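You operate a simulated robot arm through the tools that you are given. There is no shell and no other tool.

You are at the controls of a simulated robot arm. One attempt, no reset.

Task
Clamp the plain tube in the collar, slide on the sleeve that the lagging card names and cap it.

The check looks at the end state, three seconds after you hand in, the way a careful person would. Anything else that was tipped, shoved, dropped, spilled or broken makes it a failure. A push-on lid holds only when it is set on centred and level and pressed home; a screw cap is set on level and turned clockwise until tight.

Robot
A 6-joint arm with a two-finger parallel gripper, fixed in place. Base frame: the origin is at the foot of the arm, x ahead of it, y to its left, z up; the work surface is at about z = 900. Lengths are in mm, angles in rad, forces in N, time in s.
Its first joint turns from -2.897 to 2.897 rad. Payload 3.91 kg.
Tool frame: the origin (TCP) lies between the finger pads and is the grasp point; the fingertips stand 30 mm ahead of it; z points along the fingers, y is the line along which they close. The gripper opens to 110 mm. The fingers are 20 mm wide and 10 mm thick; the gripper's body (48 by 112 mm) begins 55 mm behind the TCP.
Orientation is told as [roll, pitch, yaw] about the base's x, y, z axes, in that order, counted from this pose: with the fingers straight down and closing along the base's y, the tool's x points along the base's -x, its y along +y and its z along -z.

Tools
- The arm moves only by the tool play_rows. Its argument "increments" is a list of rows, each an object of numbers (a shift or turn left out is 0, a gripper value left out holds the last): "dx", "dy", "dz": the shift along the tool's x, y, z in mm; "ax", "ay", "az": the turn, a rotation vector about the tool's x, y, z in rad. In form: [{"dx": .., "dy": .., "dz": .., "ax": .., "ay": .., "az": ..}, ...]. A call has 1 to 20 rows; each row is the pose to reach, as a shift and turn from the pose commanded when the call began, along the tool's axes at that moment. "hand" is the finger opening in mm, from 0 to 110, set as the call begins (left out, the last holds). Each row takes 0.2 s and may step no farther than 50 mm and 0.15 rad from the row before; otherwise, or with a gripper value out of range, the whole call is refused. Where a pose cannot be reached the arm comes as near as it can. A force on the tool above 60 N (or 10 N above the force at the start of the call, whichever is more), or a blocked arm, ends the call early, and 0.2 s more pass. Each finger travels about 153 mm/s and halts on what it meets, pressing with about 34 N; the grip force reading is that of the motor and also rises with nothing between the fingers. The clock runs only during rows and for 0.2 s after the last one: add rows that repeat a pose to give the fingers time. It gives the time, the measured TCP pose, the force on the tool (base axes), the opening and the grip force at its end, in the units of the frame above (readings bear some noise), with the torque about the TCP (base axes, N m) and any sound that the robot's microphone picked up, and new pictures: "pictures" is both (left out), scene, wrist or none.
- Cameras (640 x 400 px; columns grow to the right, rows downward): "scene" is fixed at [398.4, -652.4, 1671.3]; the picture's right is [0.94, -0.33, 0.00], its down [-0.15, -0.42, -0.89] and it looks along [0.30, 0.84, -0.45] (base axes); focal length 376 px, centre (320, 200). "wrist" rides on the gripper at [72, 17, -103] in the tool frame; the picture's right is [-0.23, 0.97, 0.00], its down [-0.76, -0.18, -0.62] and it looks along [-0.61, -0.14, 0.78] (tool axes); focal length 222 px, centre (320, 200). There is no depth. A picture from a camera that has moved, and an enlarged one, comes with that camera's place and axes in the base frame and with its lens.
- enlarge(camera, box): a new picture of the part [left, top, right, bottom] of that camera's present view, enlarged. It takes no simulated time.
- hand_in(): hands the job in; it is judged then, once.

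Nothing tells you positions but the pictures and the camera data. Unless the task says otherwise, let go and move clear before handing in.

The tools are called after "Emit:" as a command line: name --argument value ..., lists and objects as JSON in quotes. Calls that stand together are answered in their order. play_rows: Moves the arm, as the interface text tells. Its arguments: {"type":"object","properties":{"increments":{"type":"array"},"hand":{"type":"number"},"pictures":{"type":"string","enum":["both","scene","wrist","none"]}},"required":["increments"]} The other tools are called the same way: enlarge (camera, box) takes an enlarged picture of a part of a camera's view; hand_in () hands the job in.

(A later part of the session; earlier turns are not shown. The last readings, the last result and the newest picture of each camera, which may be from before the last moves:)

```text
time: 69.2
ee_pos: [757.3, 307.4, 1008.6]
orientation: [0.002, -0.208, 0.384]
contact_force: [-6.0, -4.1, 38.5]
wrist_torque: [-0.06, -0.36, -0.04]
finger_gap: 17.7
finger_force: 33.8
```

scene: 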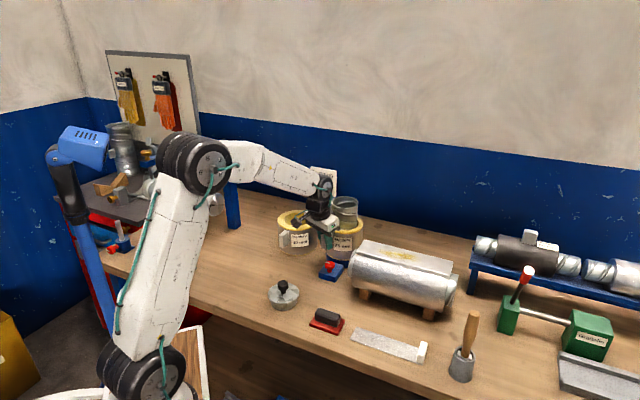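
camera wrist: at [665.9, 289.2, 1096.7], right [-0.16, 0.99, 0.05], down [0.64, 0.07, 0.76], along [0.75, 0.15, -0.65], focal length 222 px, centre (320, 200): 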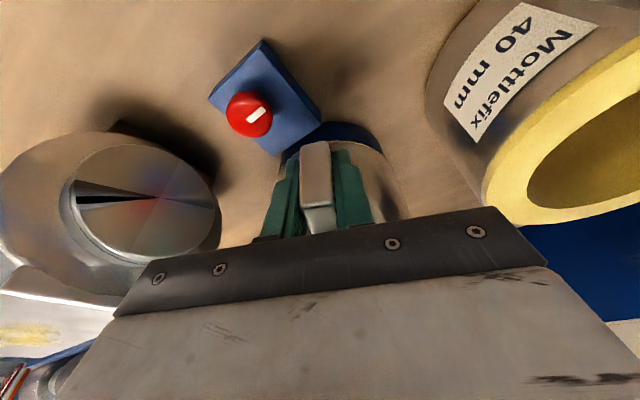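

Emit:
enlarge --camera "scene" --box '[310, 180, 390, 280]'

Emit:
enlarge --camera "wrist" --box '[220, 80, 420, 240]'

Emit:
enlarge --camera "scene" --box '[335, 225, 385, 275]'

```text
4.00 times, centred on (350, 230) of scene
camera zoom: at [398.4, -652.4, 1671.3], right [0.94, -0.33, 0.0], down [-0.15, -0.42, -0.89], along [0.3, 0.84, -0.45], focal length 1502 px, centre (200, 80)
```

zoom: 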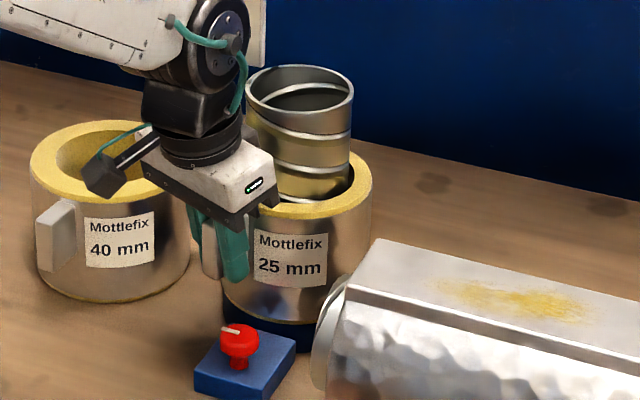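

```text
2.50 times, centred on (320, 160) of wrist
camera zoom: at [664.6, 288.7, 1093.3], right [-0.16, 0.99, 0.05], down [0.64, 0.07, 0.77], along [0.75, 0.15, -0.64], focal length 555 px, centre (320, 300)
```

zoom: 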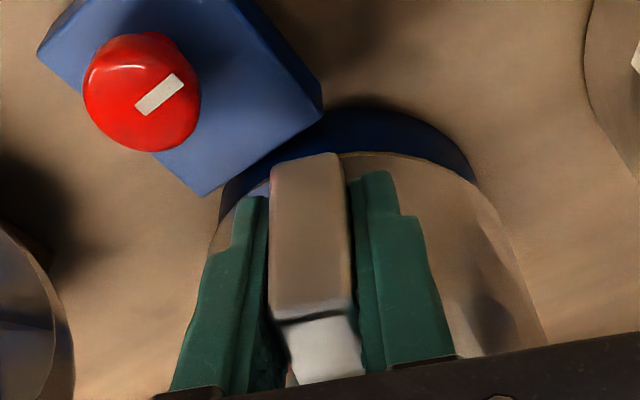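

```text
8.00 times, centred on (360, 250) of scene
camera zoom: at [398.4, -652.4, 1671.3], right [0.94, -0.33, 0.0], down [-0.15, -0.42, -0.89], along [0.3, 0.84, -0.45], focal length 3005 px, centre (0, -200)
```

zoom: 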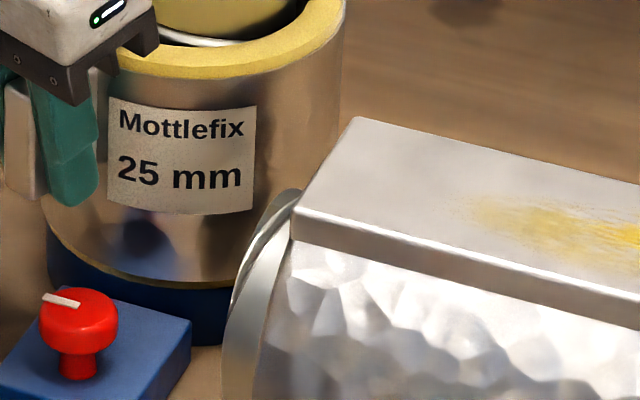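

The sleeve is on the collar ring and the arm is pressing about 38 N. I'll relax the push, then release.

Emit:
play_rows --increments '[{"dx": -0.4, "dz": -2}, {"dx": -0.7, "dz": -3.4}, {"dx": -0.7, "dz": -3.4}]' --pictures "none"

```text
time: 70.0
ee_pos: [756.9, 308.9, 1006.9]
orientation: [0.0, -0.203, 0.384]
contact_force: [6.0, 1.7, 24.7]
wrist_torque: [0.35, -1.0, 0.02]
finger_gap: 17.7
finger_force: 33.9
```

Emit:
play_rows --increments '[{"dx": -0.2, "dz": -1}, {"dx": -0.3, "dz": -1.6}, {"dx": -0.3, "dz": -1.6}]' --pictures "none"

```text
time: 70.8
ee_pos: [756.3, 308.0, 1007.7]
orientation: [0.0, -0.195, 0.384]
contact_force: [2.7, 1.6, 4.2]
wrist_torque: [0.29, -0.62, 0.01]
finger_gap: 17.7
finger_force: 34.5
```

Nearly unloaded. Now I open the fingers.

Emit:
play_rows --increments '[{"dz": 0}, {"dz": 0}, {"dz": 0}]' --hand 46 --pictures "both"

Emit:
enlarge --camera "scene" --box '[310, 180, 390, 280]'

Emit:
enlarge --camera "wrist" --box '[220, 80, 420, 240]'

```text
time: 71.6
ee_pos: [757.0, 308.3, 1008.2]
orientation: [-0.001, -0.199, 0.383]
contact_force: [-0.1, -0.6, 0.7]
wrist_torque: [0.04, -0.01, -0.02]
finger_gap: 46.0
finger_force: 0.1
camera wrist: at [665.3, 289.1, 1095.0], right [-0.16, 0.99, 0.04], down [0.64, 0.07, 0.76], along [0.75, 0.15, -0.65], focal length 222 px, centre (320, 200)
```

scene: 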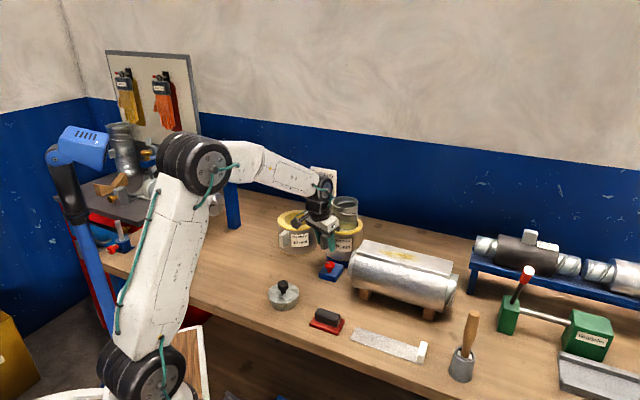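
wrist: 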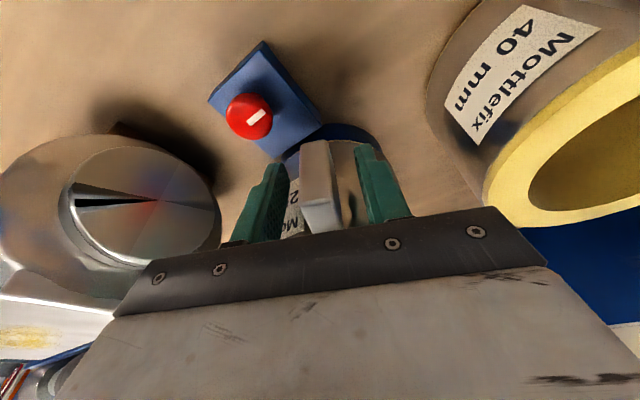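

```text
4.00 times, centred on (350, 230) of scene
camera zoom: at [398.4, -652.4, 1671.3], right [0.94, -0.33, 0.0], down [-0.15, -0.42, -0.89], along [0.3, 0.84, -0.45], focal length 1502 px, centre (200, 80)
```

zoom: 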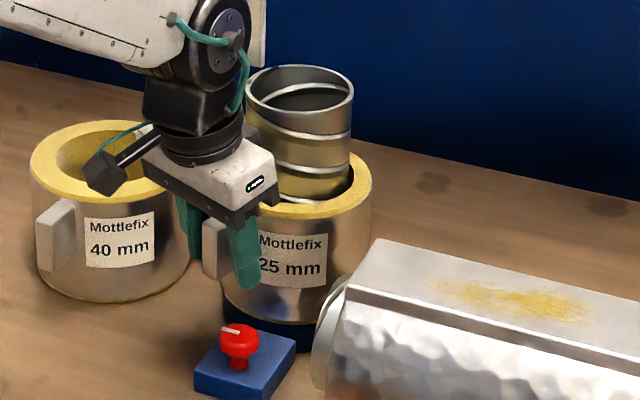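

```text
2.50 times, centred on (320, 160) of wrist
camera zoom: at [665.3, 289.1, 1095.0], right [-0.16, 0.99, 0.04], down [0.64, 0.07, 0.76], along [0.75, 0.15, -0.65], focal length 555 px, centre (320, 300)
```

zoom: 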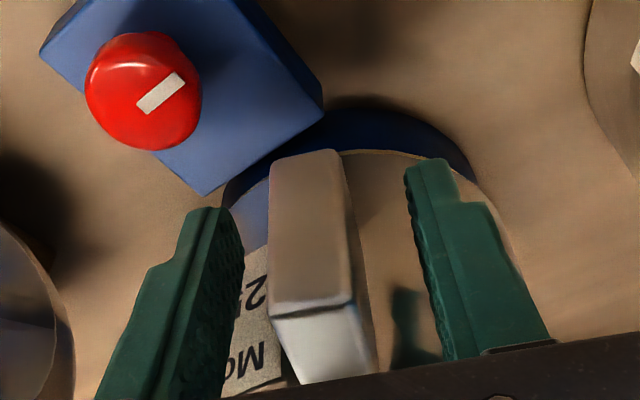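

Released. I'll retreat along the tool axis, up and away from the tube.

Emit:
play_rows --increments '[{"dz": -10}, {"dz": -30}, {"dz": -60}, {"dz": -95}, {"dz": -130}, {"dz": -165}, {"dz": -200}, {"dz": -235}, {"dz": -250}, {"dz": -250}]' --pictures "both"

Emit:
enlarge --camera "scene" --box '[300, 180, 400, 280]'

Emit:
enlarge --camera "wrist" --box '[220, 60, 420, 220]'

```text
time: 73.8
ee_pos: [710.8, 289.6, 1254.6]
orientation: [0.001, -0.201, 0.384]
contact_force: [-0.1, 0.2, -0.7]
wrist_torque: [0.03, 0.01, 0.05]
finger_gap: 45.8
finger_force: 0.2
camera wrist: at [619.6, 270.5, 1341.5], right [-0.16, 0.99, 0.05], down [0.64, 0.07, 0.76], along [0.75, 0.15, -0.65], focal length 222 px, centre (320, 200)
```

scene: 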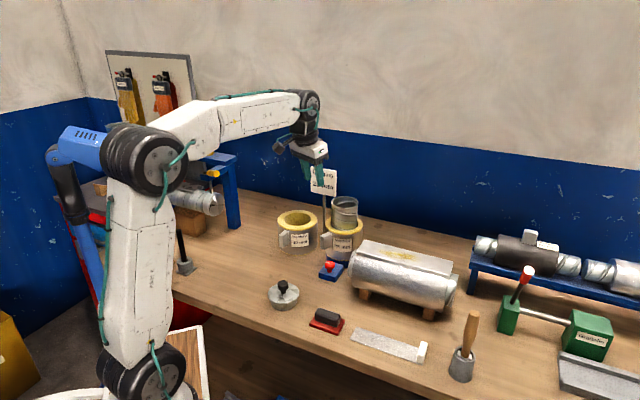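
wrist: 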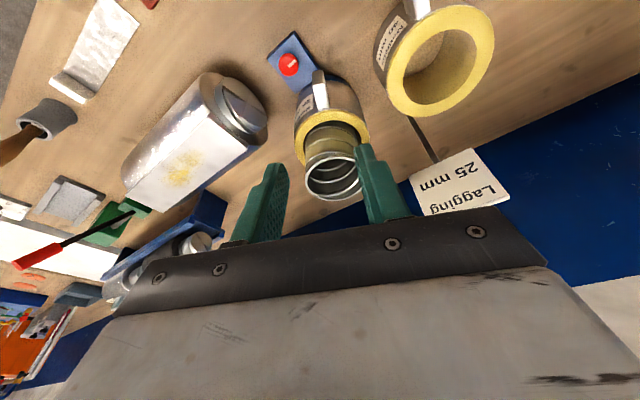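

```text
4.00 times, centred on (350, 230) of scene
camera zoom: at [398.4, -652.4, 1671.3], right [0.94, -0.33, 0.0], down [-0.15, -0.42, -0.89], along [0.3, 0.84, -0.45], focal length 1502 px, centre (200, 80)
```

zoom: 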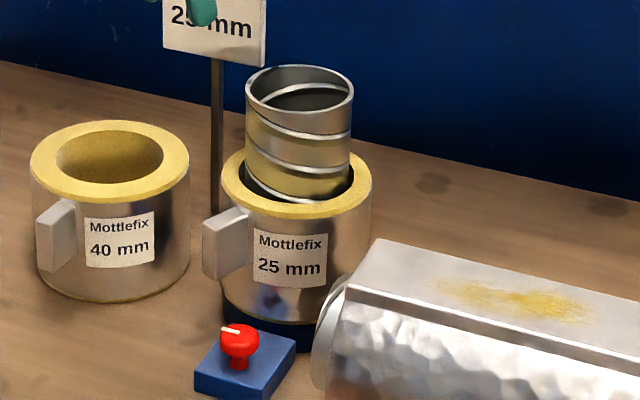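

```text
2.50 times, centred on (320, 140) of wrist
camera zoom: at [619.6, 270.5, 1341.5], right [-0.16, 0.99, 0.05], down [0.64, 0.07, 0.76], along [0.75, 0.15, -0.65], focal length 555 px, centre (320, 350)
```

zoom: 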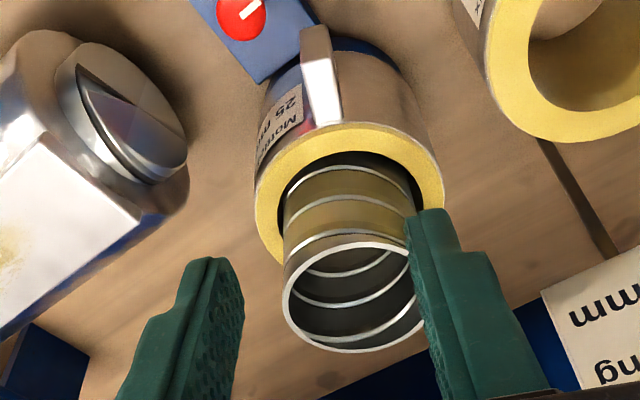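

The 25 mm sleeve sits level on the collar around the tube. Now the lid near (583, 200): I'll straighten the tool and move above it.

Emit:
play_rows --increments '[{"dx": 28.3, "dy": -5.9, "dz": 12, "ax": 0.0064, "ay": 0.0329, "az": 0.0638}, {"dx": 56.6, "dy": -11.7, "dz": 24.1, "ax": 0.0128, "ay": 0.0658, "az": 0.1276}, {"dx": 85, "dy": -17.6, "dz": 36.2, "ax": 0.0192, "ay": 0.0988, "az": 0.1914}, {"dx": 113.3, "dy": -23.5, "dz": 48.2, "ax": 0.0256, "ay": 0.1317, "az": 0.2551}, {"dx": 141.6, "dy": -29.3, "dz": 60.3, "ax": 0.032, "ay": 0.1646, "az": 0.3189}, {"dx": 169.9, "dy": -35.2, "dz": 72.3, "ax": 0.0384, "ay": 0.1975, "az": 0.3827}, {"dx": 169.9, "dy": -35.2, "dz": 72.3, "ax": 0.0384, "ay": 0.1975, "az": 0.3827}]' --hand 60 --pictures "both"

Emit:
enlarge --camera "wrist" --box '[220, 50, 420, 200]'

Emit:
enlarge --camera "scene" --box '[255, 265, 315, 315]'

```text
time: 75.4
ee_pos: [583.2, 199.9, 1148.9]
orientation: [0.001, 0.0, 0.0]
contact_force: [-0.3, -0.6, -0.1]
wrist_torque: [0.01, 0.01, 0.05]
finger_gap: 59.7
finger_force: 0.0
camera wrist: at [510.8, 215.8, 1251.1], right [0.23, 0.97, 0.0], down [0.76, -0.18, 0.62], along [0.61, -0.14, -0.78], focal length 222 px, centre (320, 200)
```

scene: 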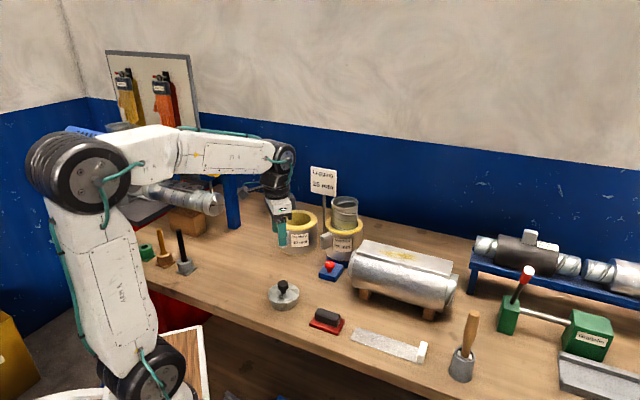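
wrist: 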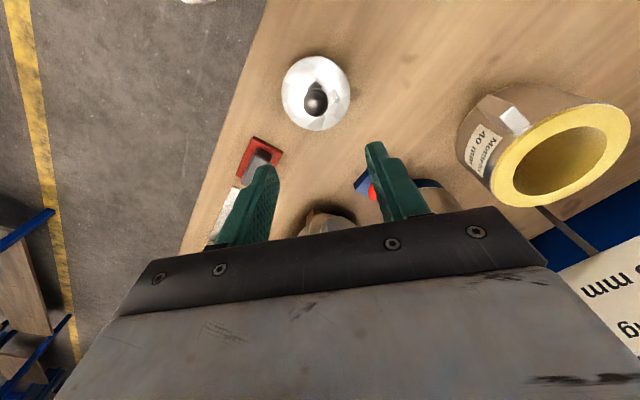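

```text
2.67 times, centred on (320, 125) of wrist
camera zoom: at [510.8, 215.8, 1251.1], right [0.23, 0.97, 0.0], down [0.76, -0.18, 0.62], along [0.61, -0.14, -0.78], focal length 592 px, centre (320, 400)
```

zoom: 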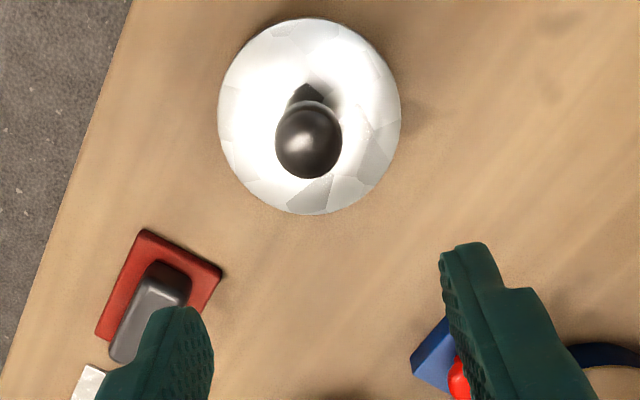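

```text
8.00 times, centred on (285, 290) of scene
camera zoom: at [398.4, -652.4, 1671.3], right [0.94, -0.33, 0.0], down [-0.15, -0.42, -0.89], along [0.3, 0.84, -0.45], focal length 3005 px, centre (600, -520)
```

zoom: 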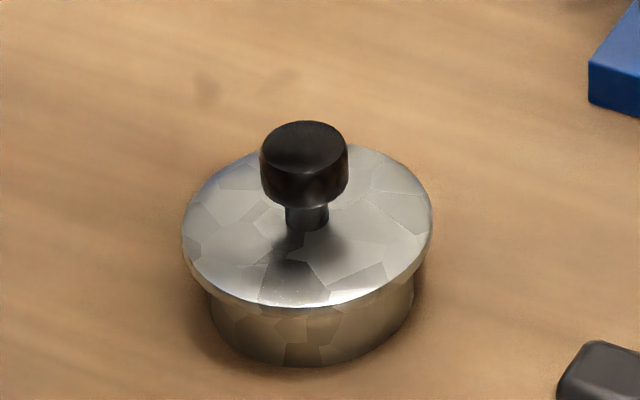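

The lid is a disc with a plug underneath (it fits inside the tube) and a black knob. Its axis is near (586, 192). I'll come down above the knob and check the centring.

Emit:
play_rows --increments '[{"dx": -2.8, "dy": -7.4, "dz": 20}, {"dx": -2.8, "dy": -7.4, "dz": 60}, {"dx": -2.8, "dy": -7.4, "dz": 100}, {"dx": -2.8, "dy": -7.4, "dz": 135}, {"dx": -2.8, "dy": -7.4, "dz": 149}, {"dx": -2.8, "dy": -7.4, "dz": 149}]' --hand 60 --pictures "both"

Emit:
enlarge --camera "wrist" --box '[220, 90, 420, 240]'

Emit:
enlarge --camera "scene" --box '[255, 245, 325, 315]'

```text
time: 76.8
ee_pos: [585.2, 192.9, 1000.1]
orientation: [0.0, 0.0, 0.0]
contact_force: [0.0, -0.4, -0.2]
wrist_torque: [0.0, -0.03, -0.04]
finger_gap: 60.1
finger_force: 0.0
camera wrist: at [512.9, 208.5, 1102.9], right [0.23, 0.97, 0.0], down [0.76, -0.18, 0.62], along [0.61, -0.14, -0.78], focal length 222 px, centre (320, 200)
```

scene: 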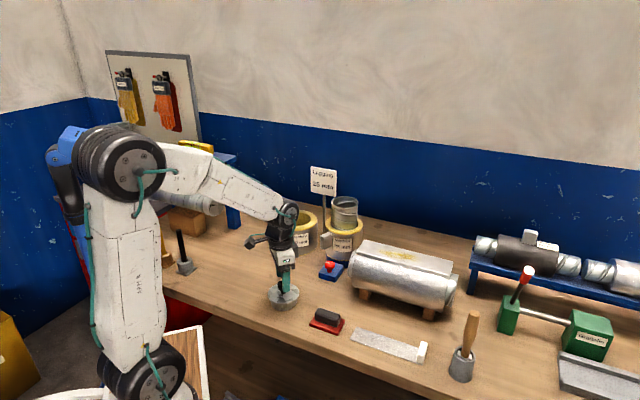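
wrist: 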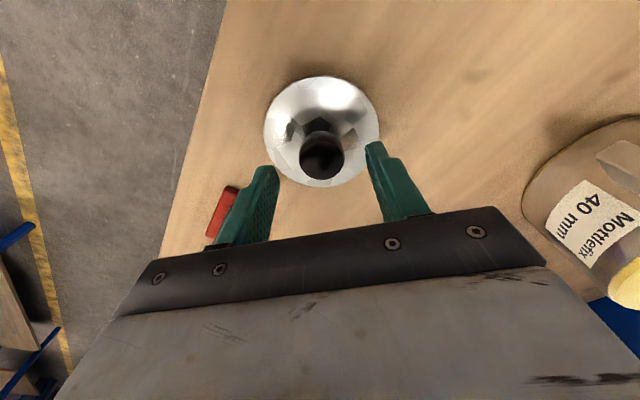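

```text
2.67 times, centred on (320, 165) of wrist
camera zoom: at [512.9, 208.5, 1102.9], right [0.23, 0.97, 0.0], down [0.76, -0.18, 0.62], along [0.61, -0.14, -0.78], focal length 592 px, centre (320, 293)
```

zoom: 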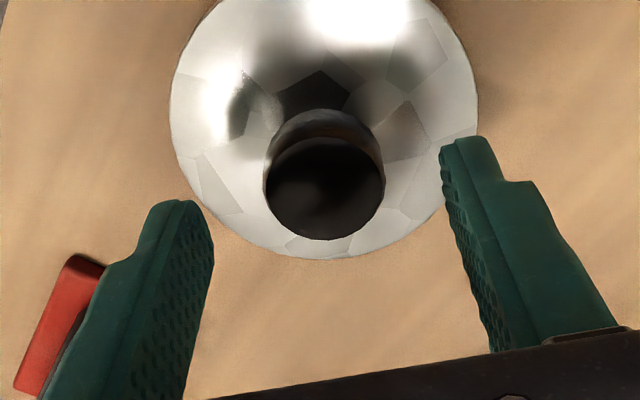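

```text
5.71 times, centred on (290, 280) of scene
camera zoom: at [398.4, -652.4, 1671.3], right [0.94, -0.33, 0.0], down [-0.15, -0.42, -0.89], along [0.3, 0.84, -0.45], focal length 2146 px, centre (491, -257)
```

zoom: 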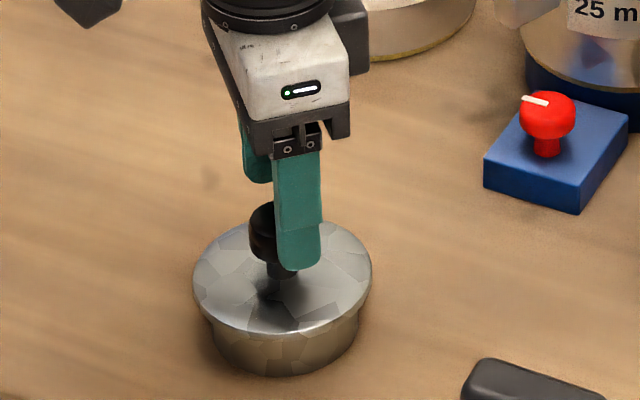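

The knob is within about 2 mm of the tool axis and its top is near z 966. I'll lower so the fingertips are just above the lid disc and grip the knob.

Emit:
play_rows --increments '[{"dx": -1.5, "dy": 0.5, "dz": 10}, {"dx": -1.5, "dy": 0.5, "dz": 22}, {"dx": -1.5, "dy": 0.5, "dz": 31}, {"dx": -1.5, "dy": 0.5, "dz": 31}]' --pictures "both"

Emit:
enlarge --camera "wrist" --box '[220, 90, 420, 240]'

Emit:
enlarge --camera "scene" --box '[255, 245, 325, 315]'

```text
time: 77.8
ee_pos: [587.1, 193.2, 968.1]
orientation: [0.0, 0.0, 0.0]
contact_force: [1.2, 0.5, 0.7]
wrist_torque: [-0.01, 0.0, -0.01]
finger_gap: 60.0
finger_force: 0.0
camera wrist: at [514.4, 209.7, 1072.0], right [0.23, 0.97, 0.0], down [0.76, -0.18, 0.62], along [0.61, -0.14, -0.78], focal length 222 px, centre (320, 200)
```

scene: 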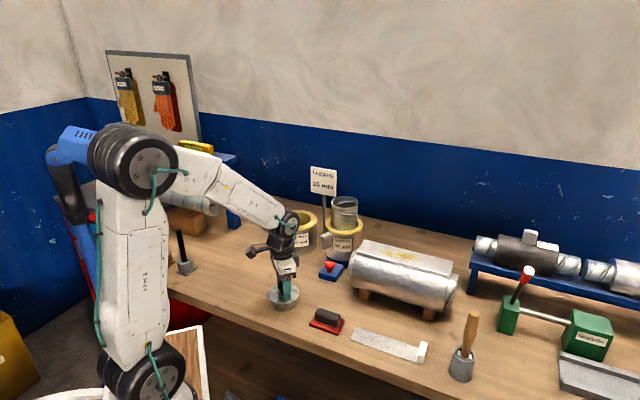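
wrist: 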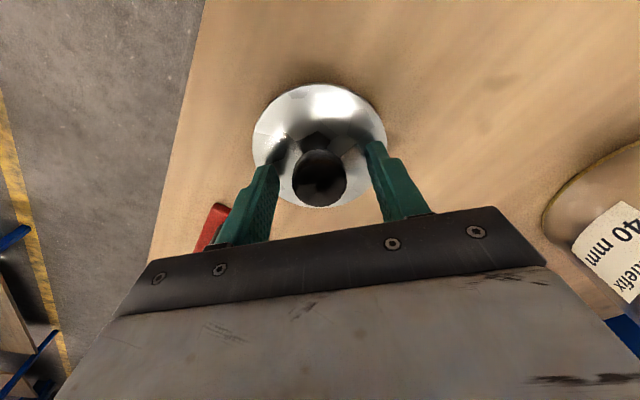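

```text
2.67 times, centred on (320, 165) of wrist
camera zoom: at [514.4, 209.7, 1072.0], right [0.23, 0.97, 0.0], down [0.76, -0.18, 0.62], along [0.61, -0.14, -0.78], focal length 592 px, centre (320, 293)
```

zoom: 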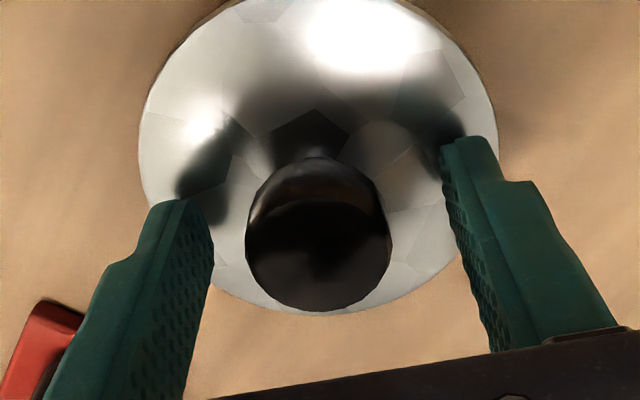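

```text
5.71 times, centred on (290, 280) of scene
camera zoom: at [398.4, -652.4, 1671.3], right [0.94, -0.33, 0.0], down [-0.15, -0.42, -0.89], along [0.3, 0.84, -0.45], focal length 2146 px, centre (491, -257)
```

zoom: 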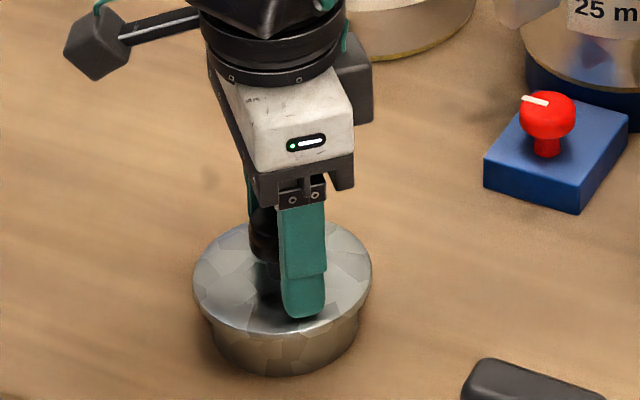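

The knob is centred between the fingers. Closing.

Emit:
play_rows --increments '[{"dz": 0}, {"dz": 0}, {"dz": 0}]' --hand 15 --pictures "wrist"

Emit:
enlarge --camera "wrist" --box '[220, 70, 420, 230]'

```text
time: 78.6
ee_pos: [587.3, 193.1, 969.9]
orientation: [0.001, 0.0, -0.002]
contact_force: [-0.4, -0.2, 0.4]
wrist_torque: [0.0, -0.01, 0.01]
finger_gap: 30.4
finger_force: 33.7
camera wrist: at [514.5, 209.7, 1072.2], right [0.23, 0.97, 0.0], down [0.76, -0.18, 0.62], along [0.61, -0.14, -0.78], focal length 222 px, centre (320, 200)
```

wrist: 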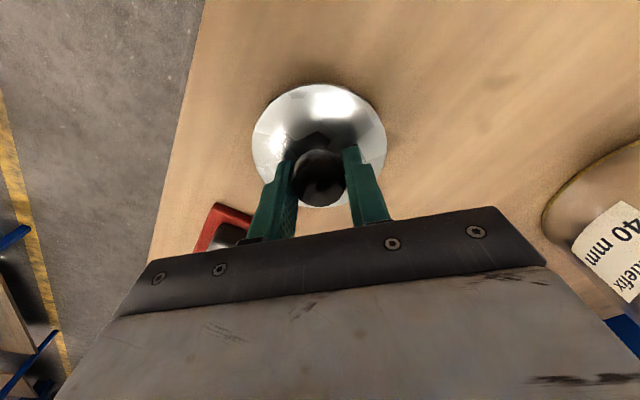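

```text
2.50 times, centred on (320, 150) of wrist
camera zoom: at [514.5, 209.7, 1072.2], right [0.23, 0.97, 0.0], down [0.76, -0.18, 0.62], along [0.61, -0.14, -0.78], focal length 555 px, centre (320, 325)
```

zoom: 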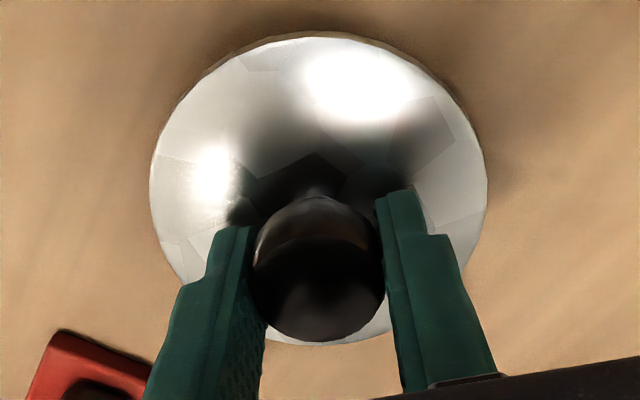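

The knob is gripped at 30.4 mm. I'll lift the lid and check that it hangs level.

Emit:
play_rows --increments '[{"dz": -5}, {"dz": -20}, {"dz": -50}, {"dz": -90}, {"dz": -135}, {"dz": -180}, {"dz": -220}, {"dz": -250}, {"dz": -260}, {"dz": -260}]' --pictures "both"

Emit:
enlarge --camera "scene" --box '[240, 130, 330, 220]'

Emit:
enlarge --camera "wrist" --box '[220, 70, 420, 230]'

```text
time: 80.8
ee_pos: [586.7, 194.0, 1229.1]
orientation: [0.0, 0.0, 0.001]
contact_force: [1.0, 0.0, -1.8]
wrist_torque: [0.0, 0.01, -0.01]
finger_gap: 30.6
finger_force: 33.7
camera wrist: at [514.3, 209.3, 1332.8], right [0.23, 0.97, 0.0], down [0.76, -0.18, 0.62], along [0.61, -0.14, -0.78], focal length 222 px, centre (320, 200)
```

scene: 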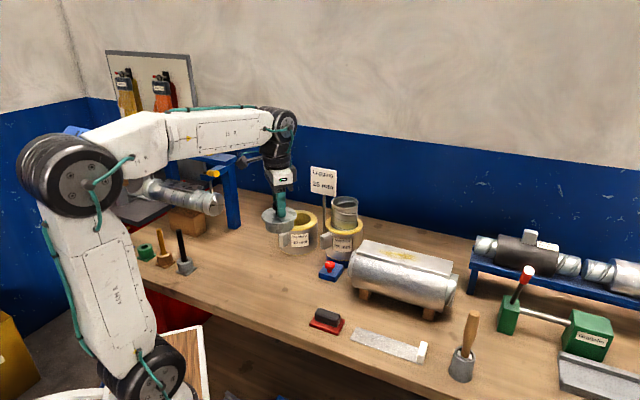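
wrist: 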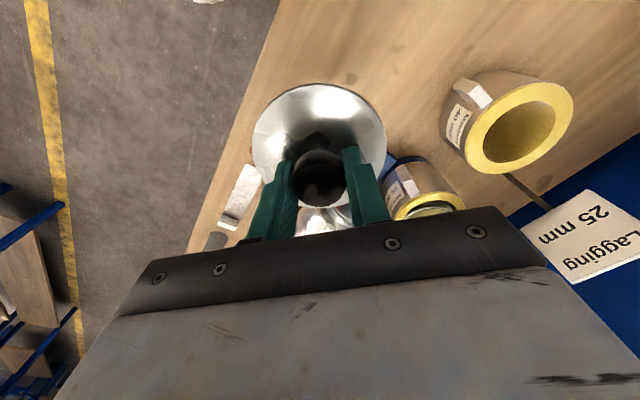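

```text
4.44 times, centred on (285, 175) of scene
camera zoom: at [398.4, -652.4, 1671.3], right [0.94, -0.33, 0.0], down [-0.15, -0.42, -0.89], along [0.3, 0.84, -0.45], focal length 1669 px, centre (476, 311)
```

zoom: 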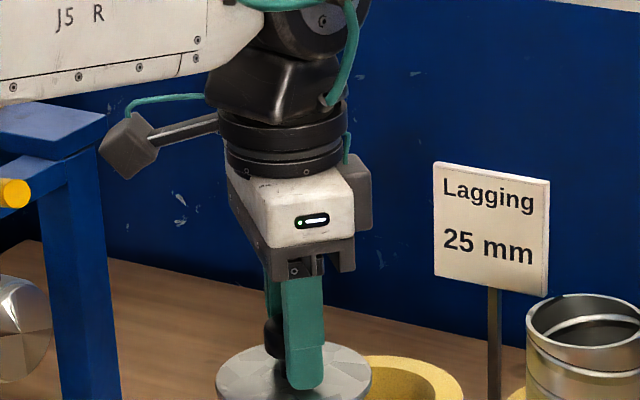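

```text
2.50 times, centred on (320, 150) of wrist
camera zoom: at [514.3, 209.3, 1332.8], right [0.23, 0.97, 0.0], down [0.76, -0.18, 0.62], along [0.61, -0.14, -0.78], focal length 555 px, centre (320, 325)
```

zoom: 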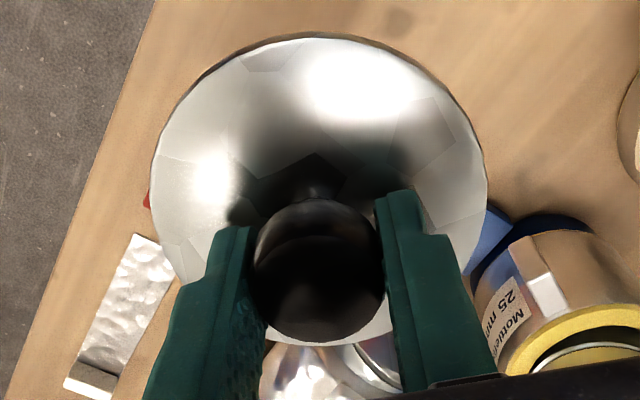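

The lid hangs level. I'll move to a spot where the tube rim shows beside the lid in the wrist view, so I can re-measure the rim after clamping.

Emit:
play_rows --increments '[{"dx": -15, "dy": 0}, {"dx": -50, "dy": -1}, {"dx": -90, "dy": -2}, {"dx": -130, "dy": -3}, {"dx": -160, "dy": -4}, {"dx": -173.3, "dy": -4}, {"dx": -173.3, "dy": -4}, {"dx": -173.3, "dy": -4}]' --pictures "both"

Emit:
enlarge --camera "wrist" --box '[390, 90, 550, 220]'

Emit:
enlarge --camera "scene" --box '[315, 180, 375, 230]'

```text
time: 82.6
ee_pos: [760.5, 188.2, 1227.9]
orientation: [-0.001, 0.001, 0.0]
contact_force: [-0.7, -0.3, -1.6]
wrist_torque: [-0.01, -0.02, 0.05]
finger_gap: 30.7
finger_force: 34.2
camera wrist: at [687.9, 204.7, 1331.9], right [0.23, 0.97, 0.0], down [0.76, -0.18, 0.62], along [0.61, -0.14, -0.78], focal length 222 px, centre (320, 200)
```

scene: 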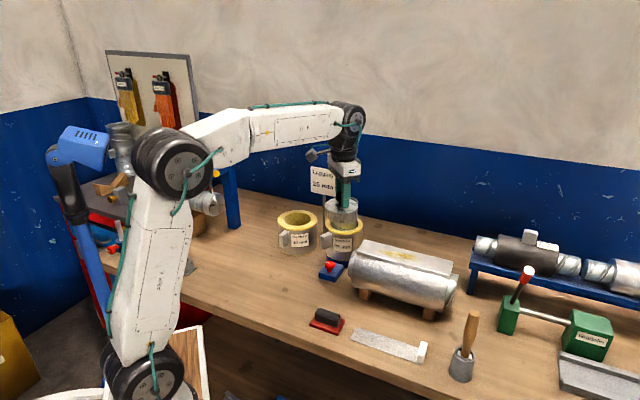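
wrist: 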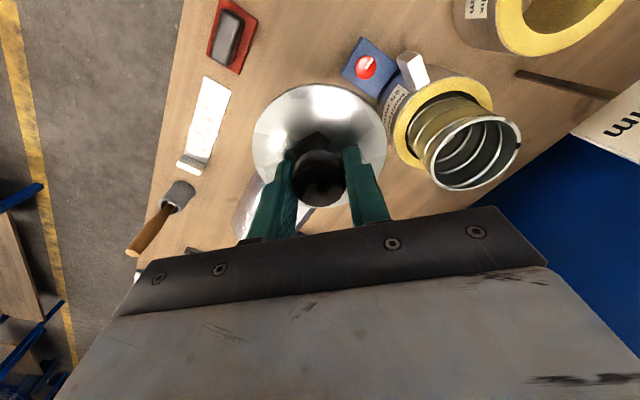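

```text
3.08 times, centred on (470, 155) of wrist
camera zoom: at [687.9, 204.7, 1331.9], right [0.23, 0.97, 0.0], down [0.76, -0.18, 0.62], along [0.61, -0.14, -0.78], focal length 684 px, centre (-142, 338)
```

zoom: 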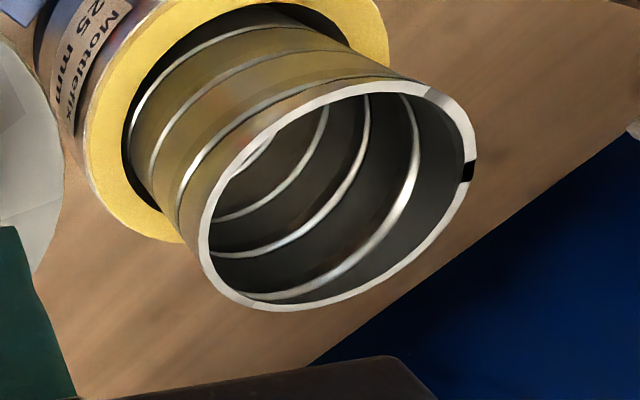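

```text
8.00 times, centred on (345, 205) of scene
camera zoom: at [398.4, -652.4, 1671.3], right [0.94, -0.33, 0.0], down [-0.15, -0.42, -0.89], along [0.3, 0.84, -0.45], focal length 3005 px, centre (120, 160)
```

zoom: 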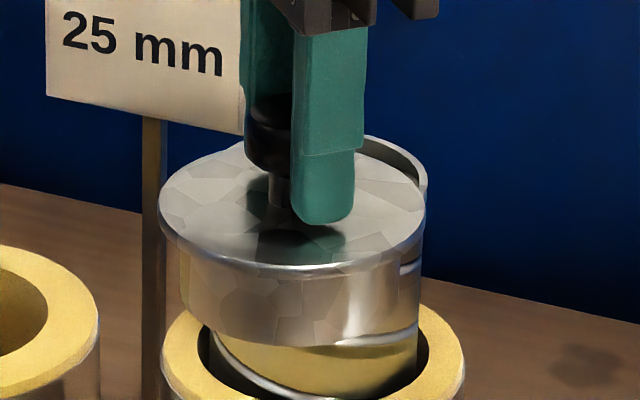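

The rim centre after clamping is near (836, 339, 1118), and the lid axis is about 1 mm behind the TCP. I'll move over the tube.

Emit:
play_rows --increments '[{"dx": -6, "dy": 12}, {"dx": -22, "dy": 43}, {"dx": -42, "dy": 83}, {"dx": -60, "dy": 118}, {"dx": -72, "dy": 142}, {"dx": -76.4, "dy": 150.8}, {"dx": -76.4, "dy": 150.8}, {"dx": -76.4, "dy": 150.8, "dz": 10}, {"dx": -76.4, "dy": 150.8, "dz": 22}, {"dx": -76.4, "dy": 150.8, "dz": 30}, {"dx": -76.4, "dy": 150.8, "dz": 30}]' --pictures "both"

Emit:
enlarge --camera "wrist" --box '[220, 60, 420, 220]'

Emit:
enlarge --camera "scene" --box '[315, 170, 375, 220]'

```text
time: 85.0
ee_pos: [836.4, 339.8, 1198.7]
orientation: [-0.001, 0.0, 0.0]
contact_force: [0.2, 0.4, -1.4]
wrist_torque: [0.0, 0.0, 0.0]
finger_gap: 30.3
finger_force: 34.5
camera wrist: at [763.8, 356.1, 1301.7], right [0.23, 0.97, 0.0], down [0.76, -0.18, 0.62], along [0.61, -0.14, -0.78], focal length 222 px, centre (320, 200)
```

scene: 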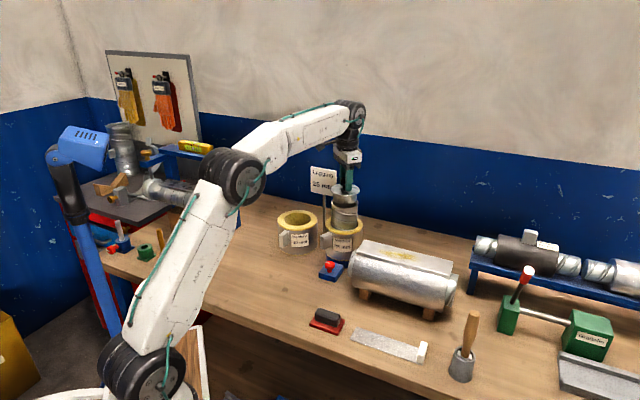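
wrist: 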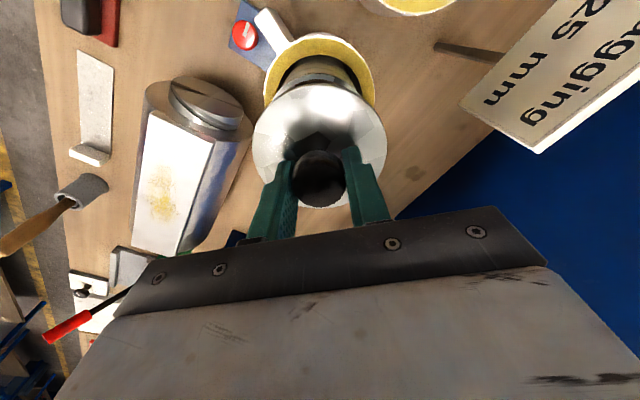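

```text
2.50 times, centred on (320, 140) of wrist
camera zoom: at [763.8, 356.1, 1301.7], right [0.23, 0.97, 0.0], down [0.76, -0.18, 0.62], along [0.61, -0.14, -0.78], focal length 555 px, centre (320, 350)
```

zoom: 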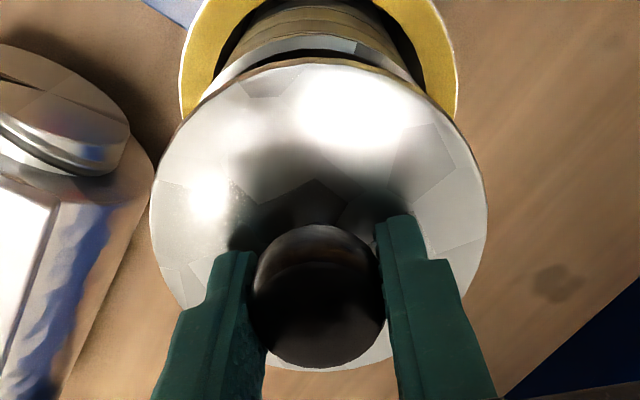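

```text
8.00 times, centred on (345, 195) of scene
camera zoom: at [398.4, -652.4, 1671.3], right [0.94, -0.33, 0.0], down [-0.15, -0.42, -0.89], along [0.3, 0.84, -0.45], focal length 3005 px, centre (120, 240)
```

zoom: 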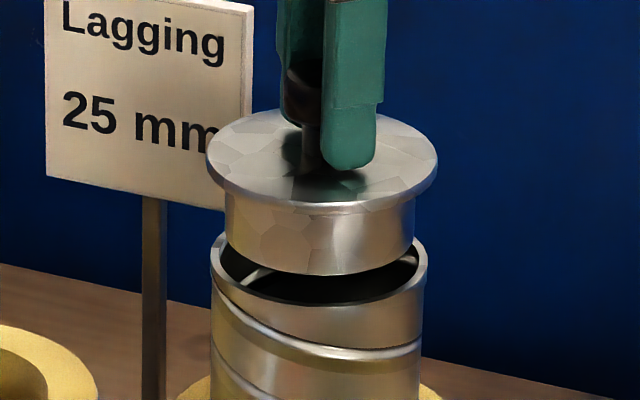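

Well aligned in the scene view. I'll enlarge the near-side rim in the wrist view to check the other direction.

Emit:
enlarge --camera "wrist" --box '[260, 60, 380, 130]'

Emit:
enlarge --camera "scene" --box '[335, 180, 375, 215]'

```text
5.33 times, centred on (320, 95) of wrist
camera zoom: at [763.8, 356.1, 1301.7], right [0.23, 0.97, 0.0], down [0.76, -0.18, 0.62], along [0.61, -0.14, -0.78], focal length 1185 px, centre (320, 760)
```

zoom: 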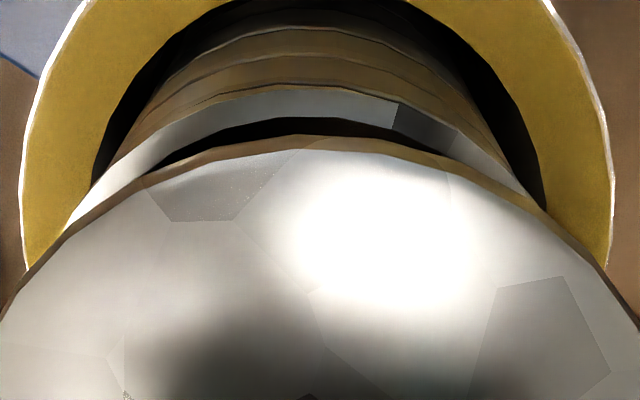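

```text
11.43 times, centred on (355, 198) of scene
camera zoom: at [398.4, -652.4, 1671.3], right [0.94, -0.33, 0.0], down [-0.15, -0.42, -0.89], along [0.3, 0.84, -0.45], focal length 4292 px, centre (-80, 229)
```

zoom: 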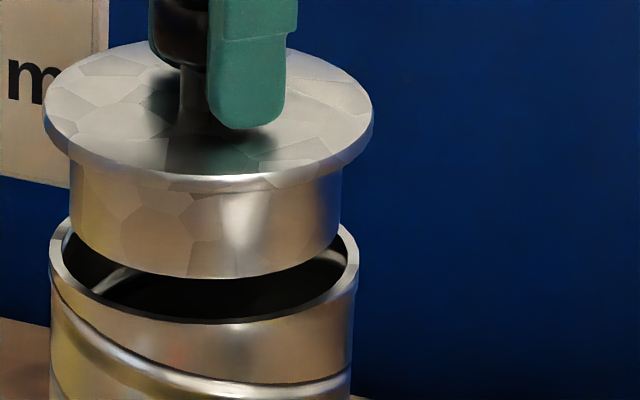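

The lid and rim agree within about 1 mm. A tiny correction, then I'll lower gently until the plug reaches the rim.

Emit:
play_rows --increments '[{"dx": 0.3, "dy": -0.7, "dz": 4}, {"dx": 0.3, "dy": -0.7, "dz": 8}, {"dx": 0.3, "dy": -0.7, "dz": 10}, {"dx": 0.3, "dy": -0.7, "dz": 12}, {"dx": 0.3, "dy": -0.7, "dz": 13.5}, {"dx": 0.3, "dy": -0.7, "dz": 13.5}]' --pictures "both"

Emit:
enlarge --camera "wrist" --box '[260, 60, 380, 130]'

Emit:
enlarge --camera "scene" --box '[335, 180, 375, 215]'

```text
time: 86.4
ee_pos: [836.3, 340.0, 1184.9]
orientation: [0.0, 0.001, 0.0]
contact_force: [0.1, -0.5, -0.7]
wrist_torque: [-0.04, -0.01, -0.01]
finger_gap: 30.4
finger_force: 34.2
camera wrist: at [763.5, 355.2, 1288.6], right [0.23, 0.97, 0.0], down [0.76, -0.18, 0.62], along [0.61, -0.14, -0.78], focal length 222 px, centre (320, 200)
```

scene: 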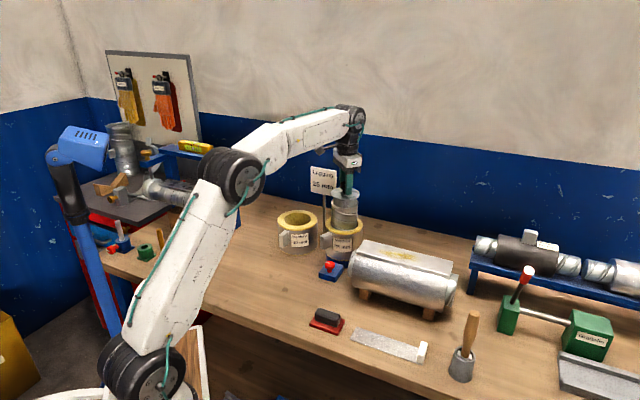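
wrist: 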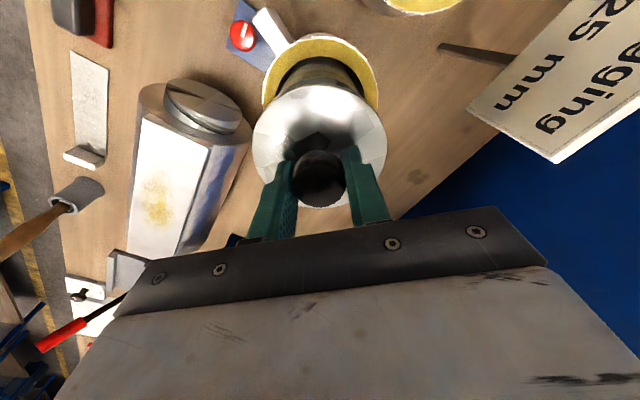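

```text
5.33 times, centred on (320, 95) of wrist
camera zoom: at [763.5, 355.2, 1288.6], right [0.23, 0.97, 0.0], down [0.76, -0.18, 0.62], along [0.61, -0.14, -0.78], focal length 1185 px, centre (320, 760)
```

zoom: 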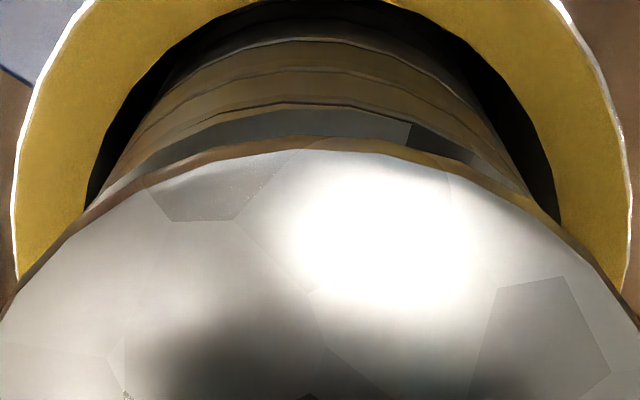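

```text
11.43 times, centred on (355, 198) of scene
camera zoom: at [398.4, -652.4, 1671.3], right [0.94, -0.33, 0.0], down [-0.15, -0.42, -0.89], along [0.3, 0.84, -0.45], focal length 4292 px, centre (-80, 229)
```

zoom: 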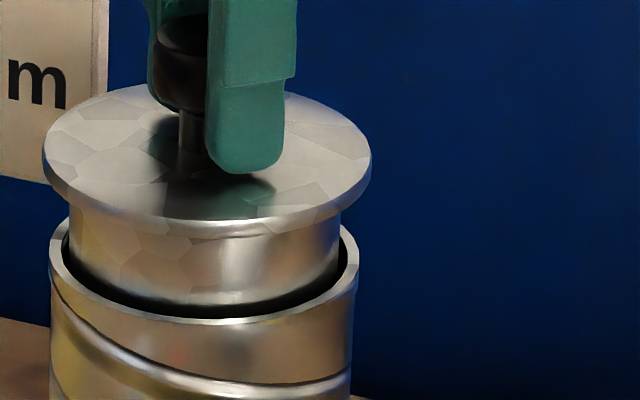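

The plug is entering centred. I'll continue in 2 mm steps, watching the force.

Emit:
play_rows --increments '[{"dz": 1.5}, {"dz": 3}, {"dz": 4.5}, {"dz": 4.5}]' --pictures "scene"

Emit:
enlarge --camera "scene" --box '[335, 180, 375, 215]'

```text
time: 87.4
ee_pos: [836.2, 339.6, 1181.2]
orientation: [0.002, 0.0, 0.002]
contact_force: [0.6, -0.4, 2.2]
wrist_torque: [0.0, 0.02, 0.0]
finger_gap: 30.5
finger_force: 34.0
```

scene: 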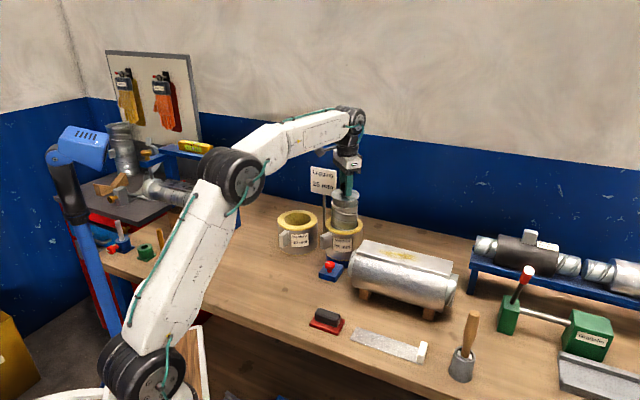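

```text
11.43 times, centred on (355, 198) of scene
camera zoom: at [398.4, -652.4, 1671.3], right [0.94, -0.33, 0.0], down [-0.15, -0.42, -0.89], along [0.3, 0.84, -0.45], focal length 4292 px, centre (-80, 229)
```

zoom: 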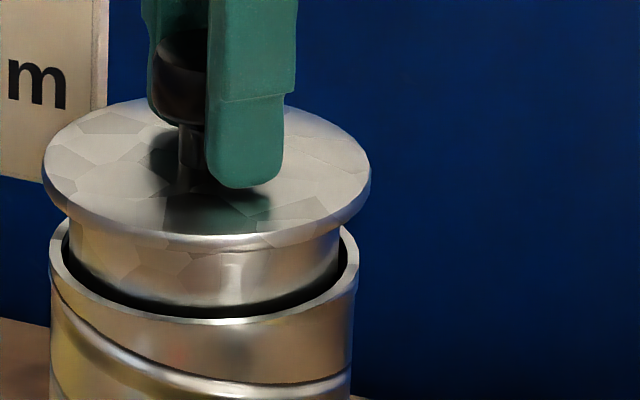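

The plug is inside the tube now. I'll push on down and monitor the force.

Emit:
play_rows --increments '[{"dz": 2}, {"dz": 4}, {"dz": 6}, {"dz": 6}]' --pictures "scene"

Emit:
enlarge --camera "scene" --box '[335, 180, 375, 215]'

```text
time: 88.4
ee_pos: [836.4, 339.0, 1175.0]
orientation: [0.001, 0.001, 0.0]
contact_force: [0.1, 0.2, 2.0]
wrist_torque: [0.0, 0.02, 0.0]
finger_gap: 30.6
finger_force: 34.3
```

scene: 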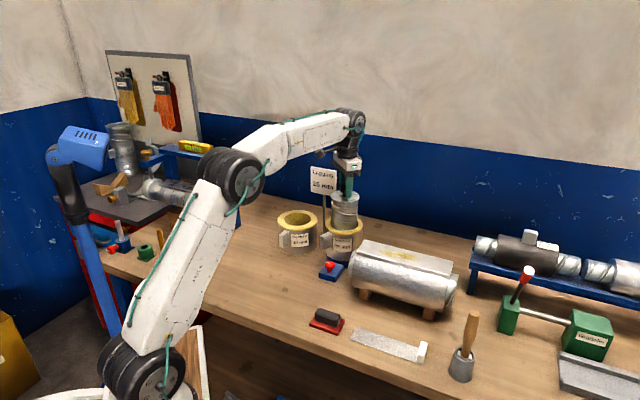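

```text
11.43 times, centred on (355, 198) of scene
camera zoom: at [398.4, -652.4, 1671.3], right [0.94, -0.33, 0.0], down [-0.15, -0.42, -0.89], along [0.3, 0.84, -0.45], focal length 4292 px, centre (-80, 229)
```

zoom: 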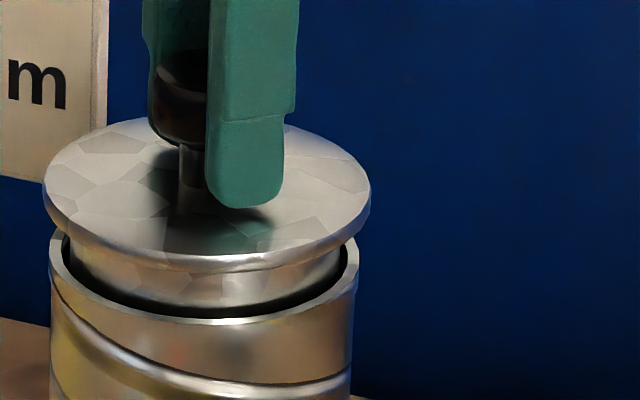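

Emit:
play_rows --increments '[{"dz": 2}, {"dz": 4}, {"dz": 6}, {"dz": 8}, {"dz": 8}]' --pictures "scene"

Emit:
enlarge --camera "scene" --box '[335, 180, 375, 215]'

```text
time: 89.6
ee_pos: [836.7, 339.1, 1166.9]
orientation: [-0.001, 0.002, 0.001]
contact_force: [-0.6, -0.4, 2.6]
wrist_torque: [0.0, 0.0, 0.01]
finger_gap: 30.3
finger_force: 33.8
```

scene: 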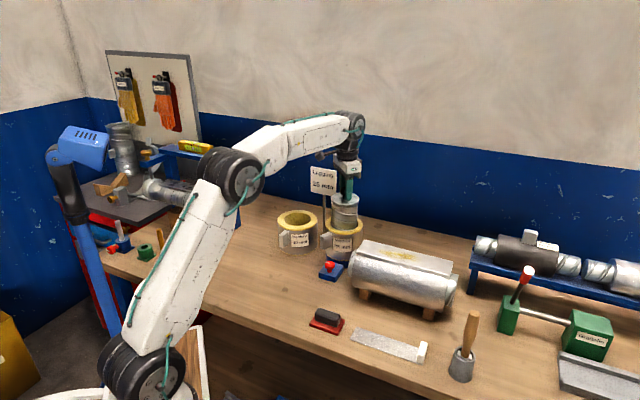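

```text
11.43 times, centred on (355, 198) of scene
camera zoom: at [398.4, -652.4, 1671.3], right [0.94, -0.33, 0.0], down [-0.15, -0.42, -0.89], along [0.3, 0.84, -0.45], focal length 4292 px, centre (-80, 229)
```

zoom: 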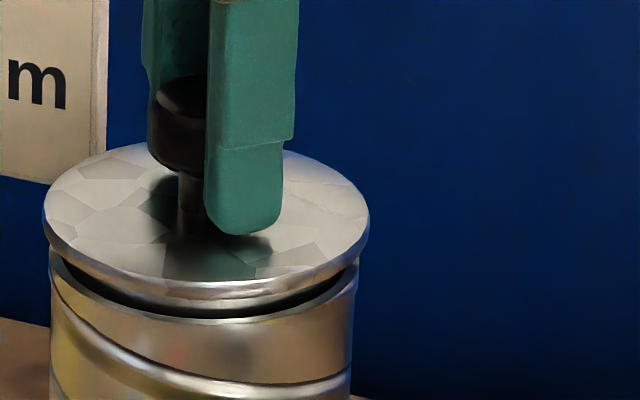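

Emit:
play_rows --increments '[{"dz": 1.5}, {"dz": 3}, {"dz": 4.5}, {"dz": 6}, {"dz": 6}]' --pictures "scene"

Emit:
enlarge --camera "scene" --box '[335, 180, 375, 215]'

```text
time: 90.8
ee_pos: [836.2, 338.9, 1160.6]
orientation: [0.001, -0.001, 0.0]
contact_force: [-1.1, 0.3, 2.4]
wrist_torque: [-0.01, 0.0, 0.02]
finger_gap: 30.3
finger_force: 33.6
```

scene: 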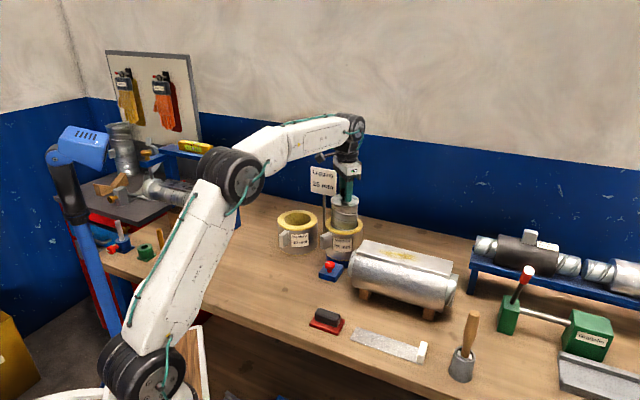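

```text
11.43 times, centred on (355, 198) of scene
camera zoom: at [398.4, -652.4, 1671.3], right [0.94, -0.33, 0.0], down [-0.15, -0.42, -0.89], along [0.3, 0.84, -0.45], focal length 4292 px, centre (-80, 229)
```

zoom: 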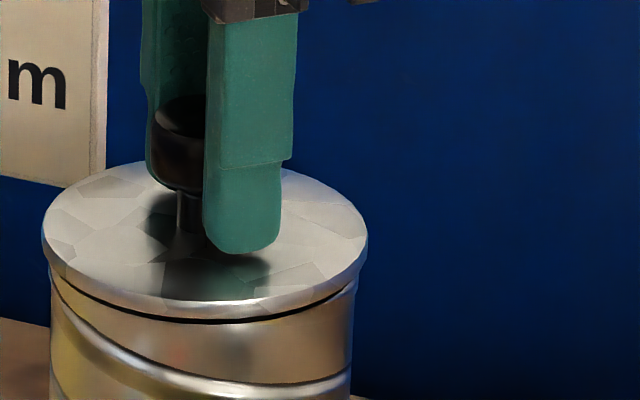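

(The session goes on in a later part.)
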